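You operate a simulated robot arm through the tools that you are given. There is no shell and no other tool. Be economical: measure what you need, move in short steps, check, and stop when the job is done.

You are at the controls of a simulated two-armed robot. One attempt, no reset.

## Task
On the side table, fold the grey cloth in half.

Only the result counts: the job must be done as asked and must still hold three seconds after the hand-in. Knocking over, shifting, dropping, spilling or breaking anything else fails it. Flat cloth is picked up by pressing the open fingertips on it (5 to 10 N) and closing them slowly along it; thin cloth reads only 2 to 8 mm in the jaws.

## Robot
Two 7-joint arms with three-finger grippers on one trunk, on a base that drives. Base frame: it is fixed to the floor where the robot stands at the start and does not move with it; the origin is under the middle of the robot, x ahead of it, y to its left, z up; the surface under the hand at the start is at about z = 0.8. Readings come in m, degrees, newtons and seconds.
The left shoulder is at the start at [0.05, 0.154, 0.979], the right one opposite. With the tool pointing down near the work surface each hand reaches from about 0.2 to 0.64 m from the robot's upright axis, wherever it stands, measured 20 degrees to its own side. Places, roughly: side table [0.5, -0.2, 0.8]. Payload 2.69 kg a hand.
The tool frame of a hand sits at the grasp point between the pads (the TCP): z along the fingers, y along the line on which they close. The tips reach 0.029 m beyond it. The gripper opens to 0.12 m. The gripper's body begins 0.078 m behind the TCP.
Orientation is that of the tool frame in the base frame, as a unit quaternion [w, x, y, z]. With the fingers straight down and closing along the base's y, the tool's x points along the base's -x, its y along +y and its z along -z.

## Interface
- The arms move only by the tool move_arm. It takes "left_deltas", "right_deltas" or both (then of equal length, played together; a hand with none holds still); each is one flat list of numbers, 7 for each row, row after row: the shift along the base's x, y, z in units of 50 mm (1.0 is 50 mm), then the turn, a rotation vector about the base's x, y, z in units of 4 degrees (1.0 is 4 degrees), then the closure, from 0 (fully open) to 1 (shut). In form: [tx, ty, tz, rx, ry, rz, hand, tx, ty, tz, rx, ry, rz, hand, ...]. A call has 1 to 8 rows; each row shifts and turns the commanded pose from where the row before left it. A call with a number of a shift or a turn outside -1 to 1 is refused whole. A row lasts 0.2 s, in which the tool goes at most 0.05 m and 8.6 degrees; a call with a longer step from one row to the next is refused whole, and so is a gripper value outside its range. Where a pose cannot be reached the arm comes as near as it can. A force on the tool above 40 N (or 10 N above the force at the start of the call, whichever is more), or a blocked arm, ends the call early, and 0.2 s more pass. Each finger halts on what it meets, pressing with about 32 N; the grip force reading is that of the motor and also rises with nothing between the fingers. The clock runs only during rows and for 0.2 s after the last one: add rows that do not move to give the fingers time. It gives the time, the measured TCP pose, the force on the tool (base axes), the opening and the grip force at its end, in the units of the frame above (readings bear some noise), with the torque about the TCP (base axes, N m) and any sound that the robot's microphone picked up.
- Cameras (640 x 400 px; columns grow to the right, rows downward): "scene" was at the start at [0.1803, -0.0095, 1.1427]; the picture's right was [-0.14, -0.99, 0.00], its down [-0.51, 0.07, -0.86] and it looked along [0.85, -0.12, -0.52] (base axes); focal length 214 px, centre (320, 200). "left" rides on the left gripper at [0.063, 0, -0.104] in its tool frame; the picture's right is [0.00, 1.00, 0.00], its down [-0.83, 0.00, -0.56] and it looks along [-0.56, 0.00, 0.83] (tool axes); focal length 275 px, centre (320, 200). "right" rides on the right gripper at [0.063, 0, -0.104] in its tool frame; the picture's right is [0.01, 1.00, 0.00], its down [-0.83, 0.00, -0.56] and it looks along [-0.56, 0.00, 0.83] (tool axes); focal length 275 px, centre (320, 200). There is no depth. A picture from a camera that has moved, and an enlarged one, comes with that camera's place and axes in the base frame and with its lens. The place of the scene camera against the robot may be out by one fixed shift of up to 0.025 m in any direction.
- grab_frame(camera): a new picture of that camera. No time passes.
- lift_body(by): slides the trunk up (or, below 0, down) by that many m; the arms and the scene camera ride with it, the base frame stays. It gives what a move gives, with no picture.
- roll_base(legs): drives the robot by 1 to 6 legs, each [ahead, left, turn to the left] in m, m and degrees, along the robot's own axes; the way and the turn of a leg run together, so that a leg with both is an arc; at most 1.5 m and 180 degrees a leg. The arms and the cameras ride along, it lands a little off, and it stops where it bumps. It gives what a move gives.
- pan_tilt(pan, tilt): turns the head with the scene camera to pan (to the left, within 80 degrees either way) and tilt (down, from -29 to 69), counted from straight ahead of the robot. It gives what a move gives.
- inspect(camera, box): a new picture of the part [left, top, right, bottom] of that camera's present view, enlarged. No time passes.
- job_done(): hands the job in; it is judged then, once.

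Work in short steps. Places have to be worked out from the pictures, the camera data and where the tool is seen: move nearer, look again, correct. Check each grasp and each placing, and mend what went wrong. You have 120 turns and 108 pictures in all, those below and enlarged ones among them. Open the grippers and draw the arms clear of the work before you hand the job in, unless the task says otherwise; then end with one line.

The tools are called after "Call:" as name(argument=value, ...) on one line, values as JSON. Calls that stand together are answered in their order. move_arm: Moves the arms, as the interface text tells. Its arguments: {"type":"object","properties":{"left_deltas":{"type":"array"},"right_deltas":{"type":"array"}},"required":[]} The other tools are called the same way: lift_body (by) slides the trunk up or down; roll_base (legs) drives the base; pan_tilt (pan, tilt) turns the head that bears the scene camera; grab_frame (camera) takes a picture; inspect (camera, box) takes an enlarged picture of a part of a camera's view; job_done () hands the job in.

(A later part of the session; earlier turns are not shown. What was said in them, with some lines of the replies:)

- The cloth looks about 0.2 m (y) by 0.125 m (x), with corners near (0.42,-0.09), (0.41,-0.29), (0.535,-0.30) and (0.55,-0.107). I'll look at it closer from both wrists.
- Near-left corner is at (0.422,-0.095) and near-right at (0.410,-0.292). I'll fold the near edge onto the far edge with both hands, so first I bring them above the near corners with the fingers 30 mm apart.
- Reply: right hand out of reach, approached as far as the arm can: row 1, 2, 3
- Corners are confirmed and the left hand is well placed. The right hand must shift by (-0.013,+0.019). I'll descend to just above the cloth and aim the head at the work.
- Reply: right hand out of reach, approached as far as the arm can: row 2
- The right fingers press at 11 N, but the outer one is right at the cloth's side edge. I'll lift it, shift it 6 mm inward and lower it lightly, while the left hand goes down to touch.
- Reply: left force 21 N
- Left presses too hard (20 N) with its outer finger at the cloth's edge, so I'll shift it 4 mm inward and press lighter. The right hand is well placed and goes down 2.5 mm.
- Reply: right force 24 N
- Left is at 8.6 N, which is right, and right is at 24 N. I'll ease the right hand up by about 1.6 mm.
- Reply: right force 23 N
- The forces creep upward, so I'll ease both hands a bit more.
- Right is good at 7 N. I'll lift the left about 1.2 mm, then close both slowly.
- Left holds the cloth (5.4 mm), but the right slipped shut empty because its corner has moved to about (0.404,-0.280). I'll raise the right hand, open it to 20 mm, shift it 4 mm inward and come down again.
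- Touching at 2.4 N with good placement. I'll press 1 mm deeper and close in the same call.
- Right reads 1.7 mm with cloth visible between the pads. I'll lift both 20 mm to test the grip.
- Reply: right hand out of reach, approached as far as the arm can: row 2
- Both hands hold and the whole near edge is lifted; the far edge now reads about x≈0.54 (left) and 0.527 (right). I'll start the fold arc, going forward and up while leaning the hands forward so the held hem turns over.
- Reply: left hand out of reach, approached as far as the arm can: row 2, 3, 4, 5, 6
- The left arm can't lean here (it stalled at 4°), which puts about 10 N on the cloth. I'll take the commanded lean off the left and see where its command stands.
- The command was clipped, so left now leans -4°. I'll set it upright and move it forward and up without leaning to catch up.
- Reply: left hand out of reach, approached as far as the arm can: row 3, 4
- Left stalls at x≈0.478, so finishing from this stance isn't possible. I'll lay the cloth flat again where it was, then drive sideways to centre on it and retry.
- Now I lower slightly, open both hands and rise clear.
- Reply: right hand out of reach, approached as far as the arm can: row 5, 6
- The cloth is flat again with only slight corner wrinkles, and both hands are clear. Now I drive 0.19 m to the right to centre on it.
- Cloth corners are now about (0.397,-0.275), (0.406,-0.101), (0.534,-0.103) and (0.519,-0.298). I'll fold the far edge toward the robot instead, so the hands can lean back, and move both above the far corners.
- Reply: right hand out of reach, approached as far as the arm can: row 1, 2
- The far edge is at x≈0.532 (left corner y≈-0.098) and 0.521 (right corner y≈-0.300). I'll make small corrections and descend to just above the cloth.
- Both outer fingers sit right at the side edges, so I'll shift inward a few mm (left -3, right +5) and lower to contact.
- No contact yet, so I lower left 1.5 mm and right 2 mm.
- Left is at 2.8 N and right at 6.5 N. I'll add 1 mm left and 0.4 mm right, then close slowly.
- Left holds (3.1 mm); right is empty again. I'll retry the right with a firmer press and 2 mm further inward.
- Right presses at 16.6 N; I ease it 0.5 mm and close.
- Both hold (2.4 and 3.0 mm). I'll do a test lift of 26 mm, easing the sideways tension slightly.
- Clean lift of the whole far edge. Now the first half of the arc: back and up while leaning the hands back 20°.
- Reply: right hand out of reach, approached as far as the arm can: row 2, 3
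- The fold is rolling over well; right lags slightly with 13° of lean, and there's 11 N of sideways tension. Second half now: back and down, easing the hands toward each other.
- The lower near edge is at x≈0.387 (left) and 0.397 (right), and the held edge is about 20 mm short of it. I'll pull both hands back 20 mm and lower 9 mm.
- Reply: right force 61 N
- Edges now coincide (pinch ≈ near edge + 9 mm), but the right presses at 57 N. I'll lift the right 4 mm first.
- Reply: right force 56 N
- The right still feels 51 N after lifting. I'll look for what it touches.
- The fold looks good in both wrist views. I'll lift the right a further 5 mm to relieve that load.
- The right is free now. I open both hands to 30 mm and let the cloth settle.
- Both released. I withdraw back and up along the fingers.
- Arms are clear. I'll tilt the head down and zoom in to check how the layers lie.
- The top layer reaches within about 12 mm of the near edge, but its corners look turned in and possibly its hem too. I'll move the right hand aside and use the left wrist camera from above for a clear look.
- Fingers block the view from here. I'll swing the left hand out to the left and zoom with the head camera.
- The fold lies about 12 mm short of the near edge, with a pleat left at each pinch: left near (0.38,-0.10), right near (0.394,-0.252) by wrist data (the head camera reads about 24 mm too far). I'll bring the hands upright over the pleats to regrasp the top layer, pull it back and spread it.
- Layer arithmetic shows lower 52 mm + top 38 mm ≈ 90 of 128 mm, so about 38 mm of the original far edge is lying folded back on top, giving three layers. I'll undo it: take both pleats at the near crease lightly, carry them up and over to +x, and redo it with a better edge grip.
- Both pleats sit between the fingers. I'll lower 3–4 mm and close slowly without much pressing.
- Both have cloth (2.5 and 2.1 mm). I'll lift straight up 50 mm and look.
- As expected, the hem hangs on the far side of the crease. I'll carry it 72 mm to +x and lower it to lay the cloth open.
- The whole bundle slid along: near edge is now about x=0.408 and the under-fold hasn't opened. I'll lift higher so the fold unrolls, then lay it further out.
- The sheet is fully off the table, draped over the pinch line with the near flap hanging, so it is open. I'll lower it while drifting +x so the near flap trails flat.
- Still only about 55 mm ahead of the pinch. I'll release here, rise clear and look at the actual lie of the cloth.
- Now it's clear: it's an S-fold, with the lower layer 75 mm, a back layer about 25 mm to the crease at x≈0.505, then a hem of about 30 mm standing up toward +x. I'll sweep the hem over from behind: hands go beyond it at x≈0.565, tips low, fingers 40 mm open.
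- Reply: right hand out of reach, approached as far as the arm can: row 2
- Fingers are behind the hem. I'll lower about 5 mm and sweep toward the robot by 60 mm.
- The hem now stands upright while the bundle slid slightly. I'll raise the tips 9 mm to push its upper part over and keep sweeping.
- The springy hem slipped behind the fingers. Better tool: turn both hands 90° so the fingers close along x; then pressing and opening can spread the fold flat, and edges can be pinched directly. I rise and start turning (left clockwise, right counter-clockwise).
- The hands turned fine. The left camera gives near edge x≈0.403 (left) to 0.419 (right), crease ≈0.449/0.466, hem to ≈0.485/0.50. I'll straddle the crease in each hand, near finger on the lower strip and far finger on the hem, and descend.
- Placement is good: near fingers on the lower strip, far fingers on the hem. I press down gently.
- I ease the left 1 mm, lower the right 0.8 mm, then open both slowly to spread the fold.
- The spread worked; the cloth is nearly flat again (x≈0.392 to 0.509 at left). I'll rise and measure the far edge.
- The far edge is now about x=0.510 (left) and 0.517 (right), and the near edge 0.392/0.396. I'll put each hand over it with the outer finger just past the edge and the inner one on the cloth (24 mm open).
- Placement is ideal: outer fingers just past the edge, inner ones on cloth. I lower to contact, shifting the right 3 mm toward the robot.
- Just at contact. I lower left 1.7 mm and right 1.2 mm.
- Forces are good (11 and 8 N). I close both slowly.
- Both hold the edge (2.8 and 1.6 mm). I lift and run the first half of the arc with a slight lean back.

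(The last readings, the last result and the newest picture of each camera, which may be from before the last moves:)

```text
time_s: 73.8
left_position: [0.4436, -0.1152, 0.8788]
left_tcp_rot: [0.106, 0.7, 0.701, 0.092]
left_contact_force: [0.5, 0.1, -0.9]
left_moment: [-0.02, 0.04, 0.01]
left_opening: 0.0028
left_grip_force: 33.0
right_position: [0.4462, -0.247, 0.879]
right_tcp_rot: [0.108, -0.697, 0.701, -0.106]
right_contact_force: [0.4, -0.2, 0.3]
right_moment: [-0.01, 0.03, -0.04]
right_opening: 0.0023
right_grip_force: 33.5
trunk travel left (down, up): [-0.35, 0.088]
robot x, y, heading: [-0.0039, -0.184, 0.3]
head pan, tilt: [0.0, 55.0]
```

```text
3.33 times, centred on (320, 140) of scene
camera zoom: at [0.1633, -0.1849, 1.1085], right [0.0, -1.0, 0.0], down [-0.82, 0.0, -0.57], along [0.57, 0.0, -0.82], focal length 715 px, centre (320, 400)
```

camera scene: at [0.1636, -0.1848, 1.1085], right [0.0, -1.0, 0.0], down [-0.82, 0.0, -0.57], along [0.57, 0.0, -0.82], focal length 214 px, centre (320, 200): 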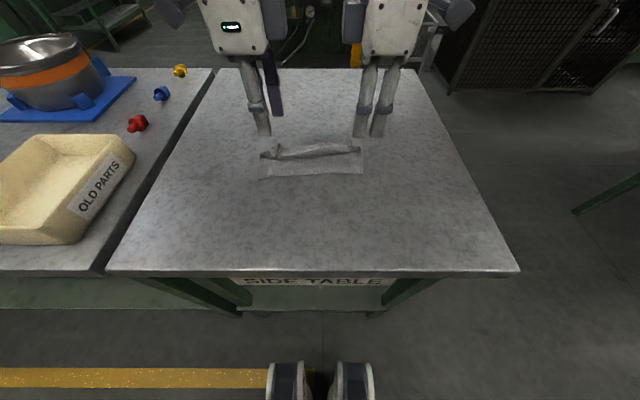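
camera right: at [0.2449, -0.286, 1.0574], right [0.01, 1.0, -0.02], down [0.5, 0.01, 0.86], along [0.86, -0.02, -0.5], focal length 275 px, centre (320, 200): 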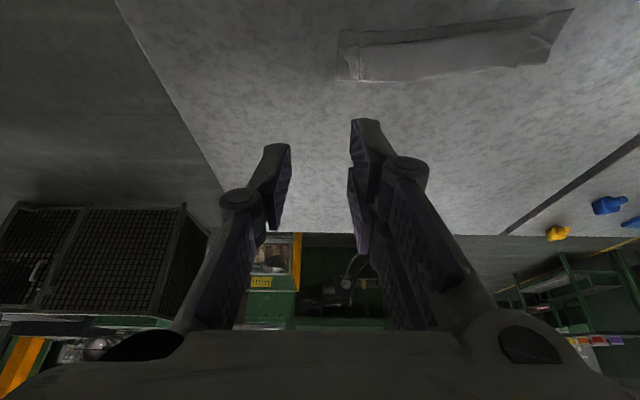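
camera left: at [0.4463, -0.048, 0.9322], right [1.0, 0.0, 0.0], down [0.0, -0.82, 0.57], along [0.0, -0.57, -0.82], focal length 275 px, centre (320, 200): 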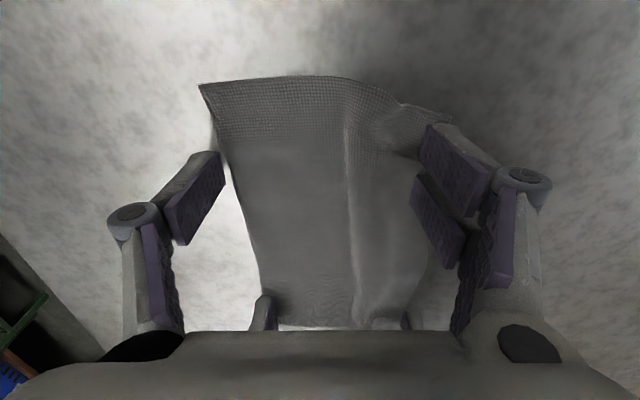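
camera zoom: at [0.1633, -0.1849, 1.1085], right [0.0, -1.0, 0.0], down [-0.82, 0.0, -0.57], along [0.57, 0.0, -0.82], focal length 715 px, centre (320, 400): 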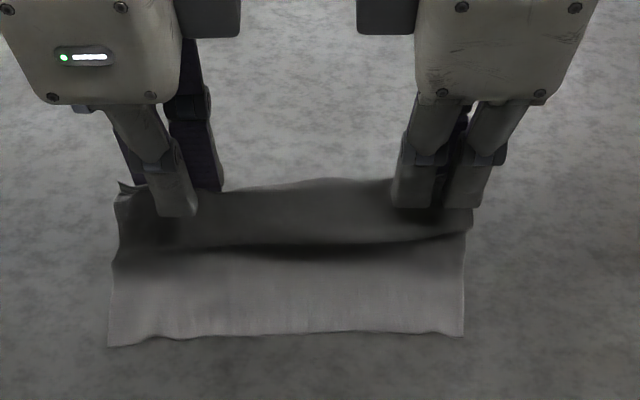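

The fold is forming cleanly with the near edge steady at x≈0.391–0.398. Second half of the arc down onto the near edge.

Call:
move_arm(left_deltas=[-0.3, 0, -0.05, 0, -0.55, 0, 1, -0.25, 0, -0.12, 0, -0.55, 0, 1, -0.25, 0, -0.2, 0, -0.55, 0, 1, -0.18, 0, -0.27, 0, -0.55, 0, 1, -0.1, 0, -0.24, 0, -0.55, 0, 1, 0, 0, 0, 0, 0, 0, 1], right_deltas=[-0.29, 0, -0.05, 0, -0.55, 0, 1, -0.25, 0, -0.12, 0, -0.55, 0, 1, -0.25, 0, -0.2, 0, -0.55, 0, 1, -0.17, 0, -0.27, 0, -0.55, 0, 1, -0.1, 0, -0.24, 0, -0.55, 0, 1, 0, 0, 0, 0, 0, 0, 1])

Call:
inspect(camera="scene", box=[240, 110, 400, 230])

Call:
inspect(camera="left", box=[160, 40, 480, 260])

```text
time_s: 75.2
left_position: [0.3873, -0.1135, 0.8346]
left_tcp_rot: [0.173, 0.687, 0.688, 0.157]
left_contact_force: [0.4, -0.4, -0.5]
left_moment: [0.0, 0.03, 0.04]
left_opening: 0.003
left_grip_force: 32.6
right_position: [0.3956, -0.2479, 0.8337]
right_tcp_rot: [0.174, -0.684, 0.687, -0.172]
right_contact_force: [-0.3, 0.4, 0.1]
right_moment: [-0.01, -0.01, -0.02]
right_opening: 0.0024
right_grip_force: 34.0
trunk travel left (down, up): [-0.35, 0.088]
robot x, y, heading: [-0.0006, -0.1866, 0.0]
head pan, tilt: [0.0, 55.0]
```

```text
3.33 times, centred on (320, 170) of scene
camera zoom: at [0.1636, -0.1848, 1.1085], right [0.0, -1.0, 0.0], down [-0.82, 0.0, -0.57], along [0.57, 0.0, -0.82], focal length 715 px, centre (320, 300)
```

zoom: 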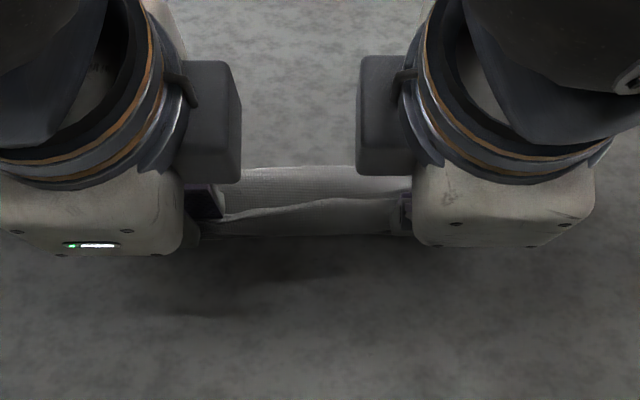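

```text
1.82 times, centred on (320, 150) of left
camera zoom: at [0.3416, -0.0502, 0.9261], right [0.89, 0.0, 0.45], down [-0.26, -0.82, 0.51], along [0.37, -0.57, -0.73], focal length 500 px, centre (320, 291)
```

zoom: 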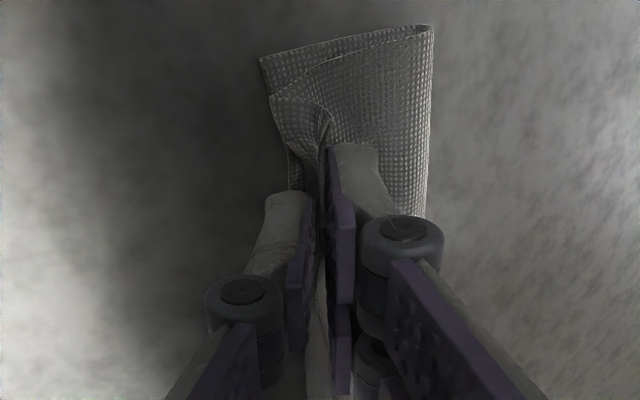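

The edges line up well in the left view (lower corner x≈0.390, top corner about the same). I nudge back 2 mm, lower 3 mm, and open just a little.

Call:
move_arm(left_deltas=[-0.04, 0, -0.06, 0, 0, 0, 1, 0, 0, 0, 0, 0, 0, 0.97, 0, 0, 0, 0, 0, 0, 0.94, 0, 0, 0, 0, 0, 0, 0.9, 0, 0, 0, 0, 0, 0, 0.88, 0, 0, 0, 0, 0, 0, 0.88], right_deltas=[-0.06, 0, -0.05, 0, 0, 0, 1, 0, 0, 0, 0, 0, 0, 0.97, 0, 0, 0, 0, 0, 0, 0.94, 0, 0, 0, 0, 0, 0, 0.9, 0, 0, 0, 0, 0, 0, 0.88, 0, 0, 0, 0, 0, 0, 0.88])

Call:
inspect(camera="left", box=[160, 40, 480, 260])

```text
time_s: 76.7
left_position: [0.3868, -0.1143, 0.8307]
left_tcp_rot: [0.172, 0.688, 0.688, 0.157]
left_contact_force: [-0.7, 0.9, -0.1]
left_moment: [0.03, 0.01, 0.01]
left_opening: 0.0144
left_grip_force: 0.0
right_position: [0.3928, -0.2485, 0.8322]
right_tcp_rot: [0.174, -0.684, 0.687, -0.172]
right_contact_force: [-0.6, 0.1, 0.3]
right_moment: [0.0, 0.01, -0.03]
right_opening: 0.0144
right_grip_force: 0.1
trunk travel left (down, up): [-0.35, 0.088]
robot x, y, heading: [0.0038, -0.1904, 0.4]
head pan, tilt: [0.0, 55.0]
```

```text
1.82 times, centred on (320, 150) of left
camera zoom: at [0.3398, -0.0502, 0.9233], right [0.89, 0.0, 0.45], down [-0.26, -0.82, 0.51], along [0.37, -0.57, -0.73], focal length 500 px, centre (320, 291)
```

zoom: 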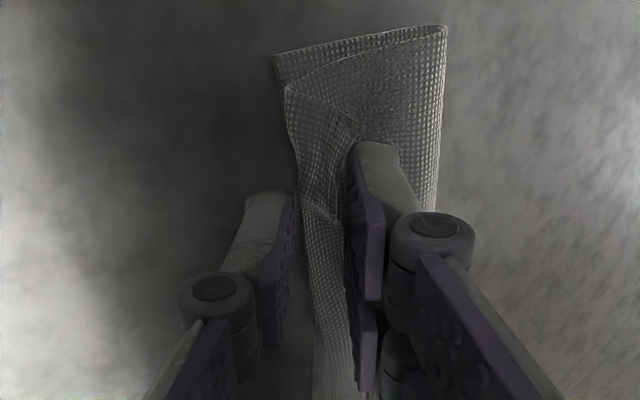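

The edge dropped flat toward the near side, as wanted. I withdraw along the finger direction and rise clear.

Call:
move_arm(left_deltas=[-0.1, 0, 0.19, 0, 0, 0, 0.88, -0.12, 0, 0.22, 0, 0, 0, 0.88, -0.2, 0, 0.4, 0, 0, 0, 0.88, 0, 0.2, 0.7, 0, 0, 0, 0.88, 0, 0.6, 0.7, 0, 0, 0, 0.88, 0, 0.8, 0.3, 0, 0, 0, 0.88], right_deltas=[-0.1, 0, 0.19, 0, 0, 0, 0.88, -0.12, 0, 0.22, 0, 0, 0, 0.88, -0.2, 0, 0.4, 0, 0, 0, 0.88, 0, -0.2, 0.7, 0, 0, 0, 0.88, 0, -0.6, 0.7, 0, 0, 0, 0.88, 0, -0.8, 0.3, 0, 0, 0, 0.88])

Call:
inspect(camera="scene", box=[250, 130, 390, 210])

Call:
grab_frame(camera="left")

```text
time_s: 78.0
left_position: [0.3637, -0.0326, 0.957]
left_tcp_rot: [0.172, 0.688, 0.687, 0.158]
left_contact_force: [0.8, -0.4, 0.3]
left_moment: [0.01, 0.0, 0.0]
left_opening: 0.0144
left_grip_force: 0.0
right_position: [0.3701, -0.3288, 0.9592]
right_tcp_rot: [0.174, -0.683, 0.688, -0.172]
right_contact_force: [-0.3, 0.1, -0.3]
right_moment: [0.0, 0.01, -0.01]
right_opening: 0.0146
right_grip_force: 0.1
trunk travel left (down, up): [-0.35, 0.088]
robot x, y, heading: [-0.0005, -0.1885, 0.2]
head pan, tilt: [0.0, 55.0]
```

```text
4.57 times, centred on (320, 170) of scene
camera zoom: at [0.1634, -0.1848, 1.1085], right [0.0, -1.0, 0.0], down [-0.82, 0.0, -0.57], along [0.57, 0.0, -0.82], focal length 980 px, centre (320, 337)
```

zoom: 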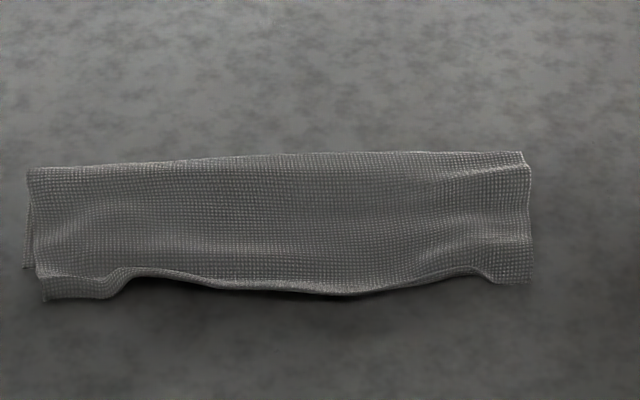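

```text
14 pictures are left
camera left: at [0.3177, 0.0307, 1.0488], right [0.89, 0.0, 0.45], down [-0.26, -0.82, 0.51], along [0.37, -0.57, -0.73], focal length 275 px, centre (320, 200)
```

left: 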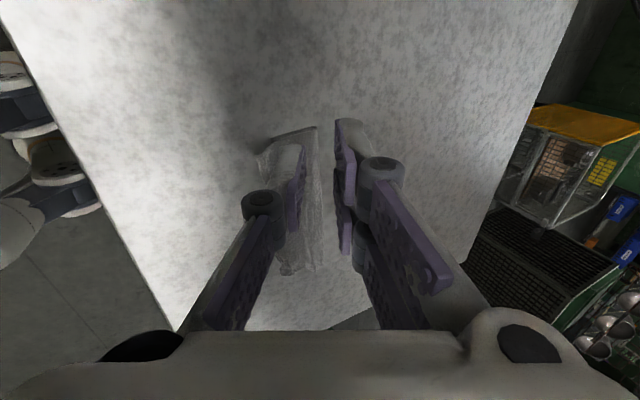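

The cloth is folded cleanly in half, with the top edge over the near edge and the sides aligned. I open both grippers, draw the arms clear, and check it once more.

Call:
move_arm(left_deltas=[-0.2, 0.5, 0.5, 0, 0, 0, 0.5, -0.2, 0.5, 0.5, 0, 0, 0, 0.2, 0, 0.5, 0.3, 0, 0, 0, 0, 0, 0, 0, 0, 0, 0, 0, 0, 0, 0, 0, 0, 0, 0], right_deltas=[-0.2, -0.5, 0.5, 0, 0, 0, 0.5, -0.2, -0.5, 0.5, 0, 0, 0, 0.2, 0, -0.5, 0.3, 0, 0, 0, 0, 0, 0, 0, 0, 0, 0, 0, 0, 0, 0, 0, 0, 0, 0])

Call:
grab_frame(camera="scene")

Call:
inspect(camera="scene", box=[250, 130, 390, 210])

```text
time_s: 79.2
left_position: [0.3452, 0.0409, 1.0236]
left_tcp_rot: [0.172, 0.688, 0.687, 0.156]
left_contact_force: [-0.2, -2.0, 0.2]
left_moment: [-0.02, 0.0, 0.03]
left_opening: 0.1201
left_grip_force: 0.0
right_position: [0.3521, -0.4039, 1.0233]
right_tcp_rot: [0.173, -0.683, 0.688, -0.172]
right_contact_force: [0.2, 0.5, 0.4]
right_moment: [0.0, -0.05, -0.01]
right_opening: 0.1198
right_grip_force: 0.0
trunk travel left (down, up): [-0.35, 0.088]
robot x, y, heading: [0.0052, -0.1869, 0.1]
head pan, tilt: [0.0, 55.0]
```

```text
13 pictures are left
camera scene: at [0.1636, -0.1848, 1.1084], right [0.0, -1.0, 0.0], down [-0.82, 0.0, -0.57], along [0.57, 0.0, -0.82], focal length 214 px, centre (320, 200)
```

scene: 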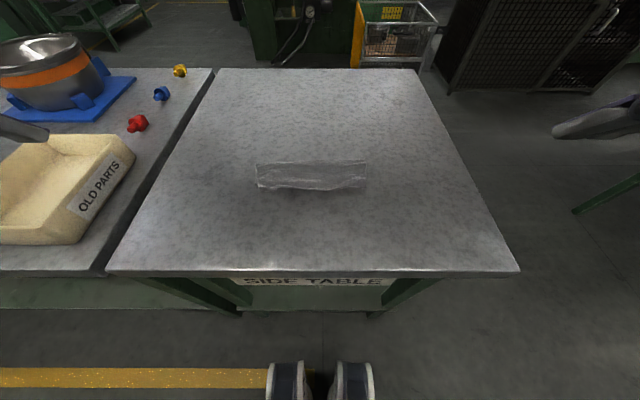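

```text
4.57 times, centred on (320, 170) of scene
camera zoom: at [0.1636, -0.1848, 1.1084], right [0.0, -1.0, 0.0], down [-0.82, 0.0, -0.57], along [0.57, 0.0, -0.82], focal length 980 px, centre (320, 337)
```

zoom: 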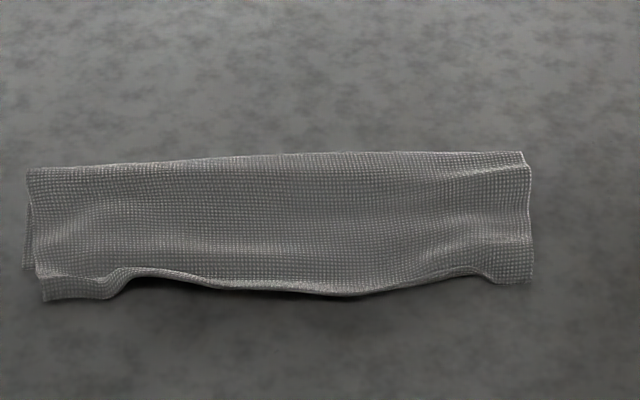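

It is stable. One last look from the wrist cameras at how the two near edges lie.

Call:
inspect(camera="left", box=[200, 110, 440, 300])

Call:
inspect(camera="right", box=[200, 110, 440, 300])

```text
2.11 times, centred on (320, 205) of left
camera zoom: at [0.2988, 0.1051, 1.1148], right [0.89, 0.0, 0.45], down [-0.26, -0.82, 0.51], along [0.37, -0.57, -0.73], focal length 580 px, centre (320, 190)
```

zoom: 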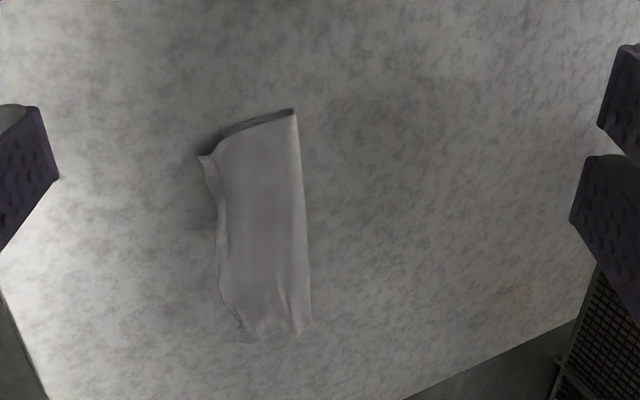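

```text
2.11 times, centred on (320, 205) of right
camera zoom: at [0.3021, -0.4662, 1.1158], right [-0.88, 0.0, -0.47], down [-0.26, 0.83, 0.49], along [0.39, 0.56, -0.73], focal length 580 px, centre (320, 190)
```

zoom: 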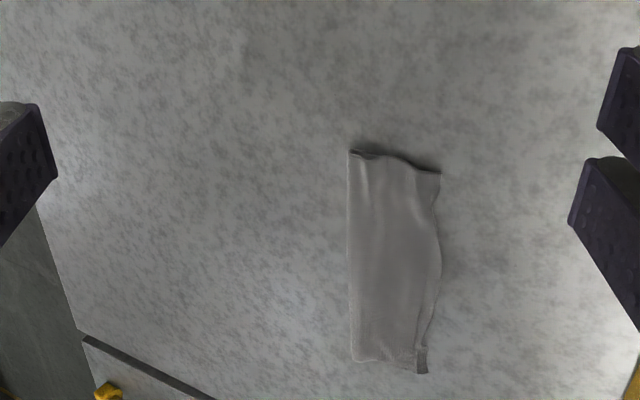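

Both views show a clean two-layer fold with the edges together and nothing else disturbed, so I hand it in.

Call:
job_done()

```text
The job is handed in.
```

The grey cloth on the side table is folded in half, far edge over near edge. The top edge isn't pressed flat and still stands up slightly. Both grippers are open and drawn clear, and nothing else was moved.
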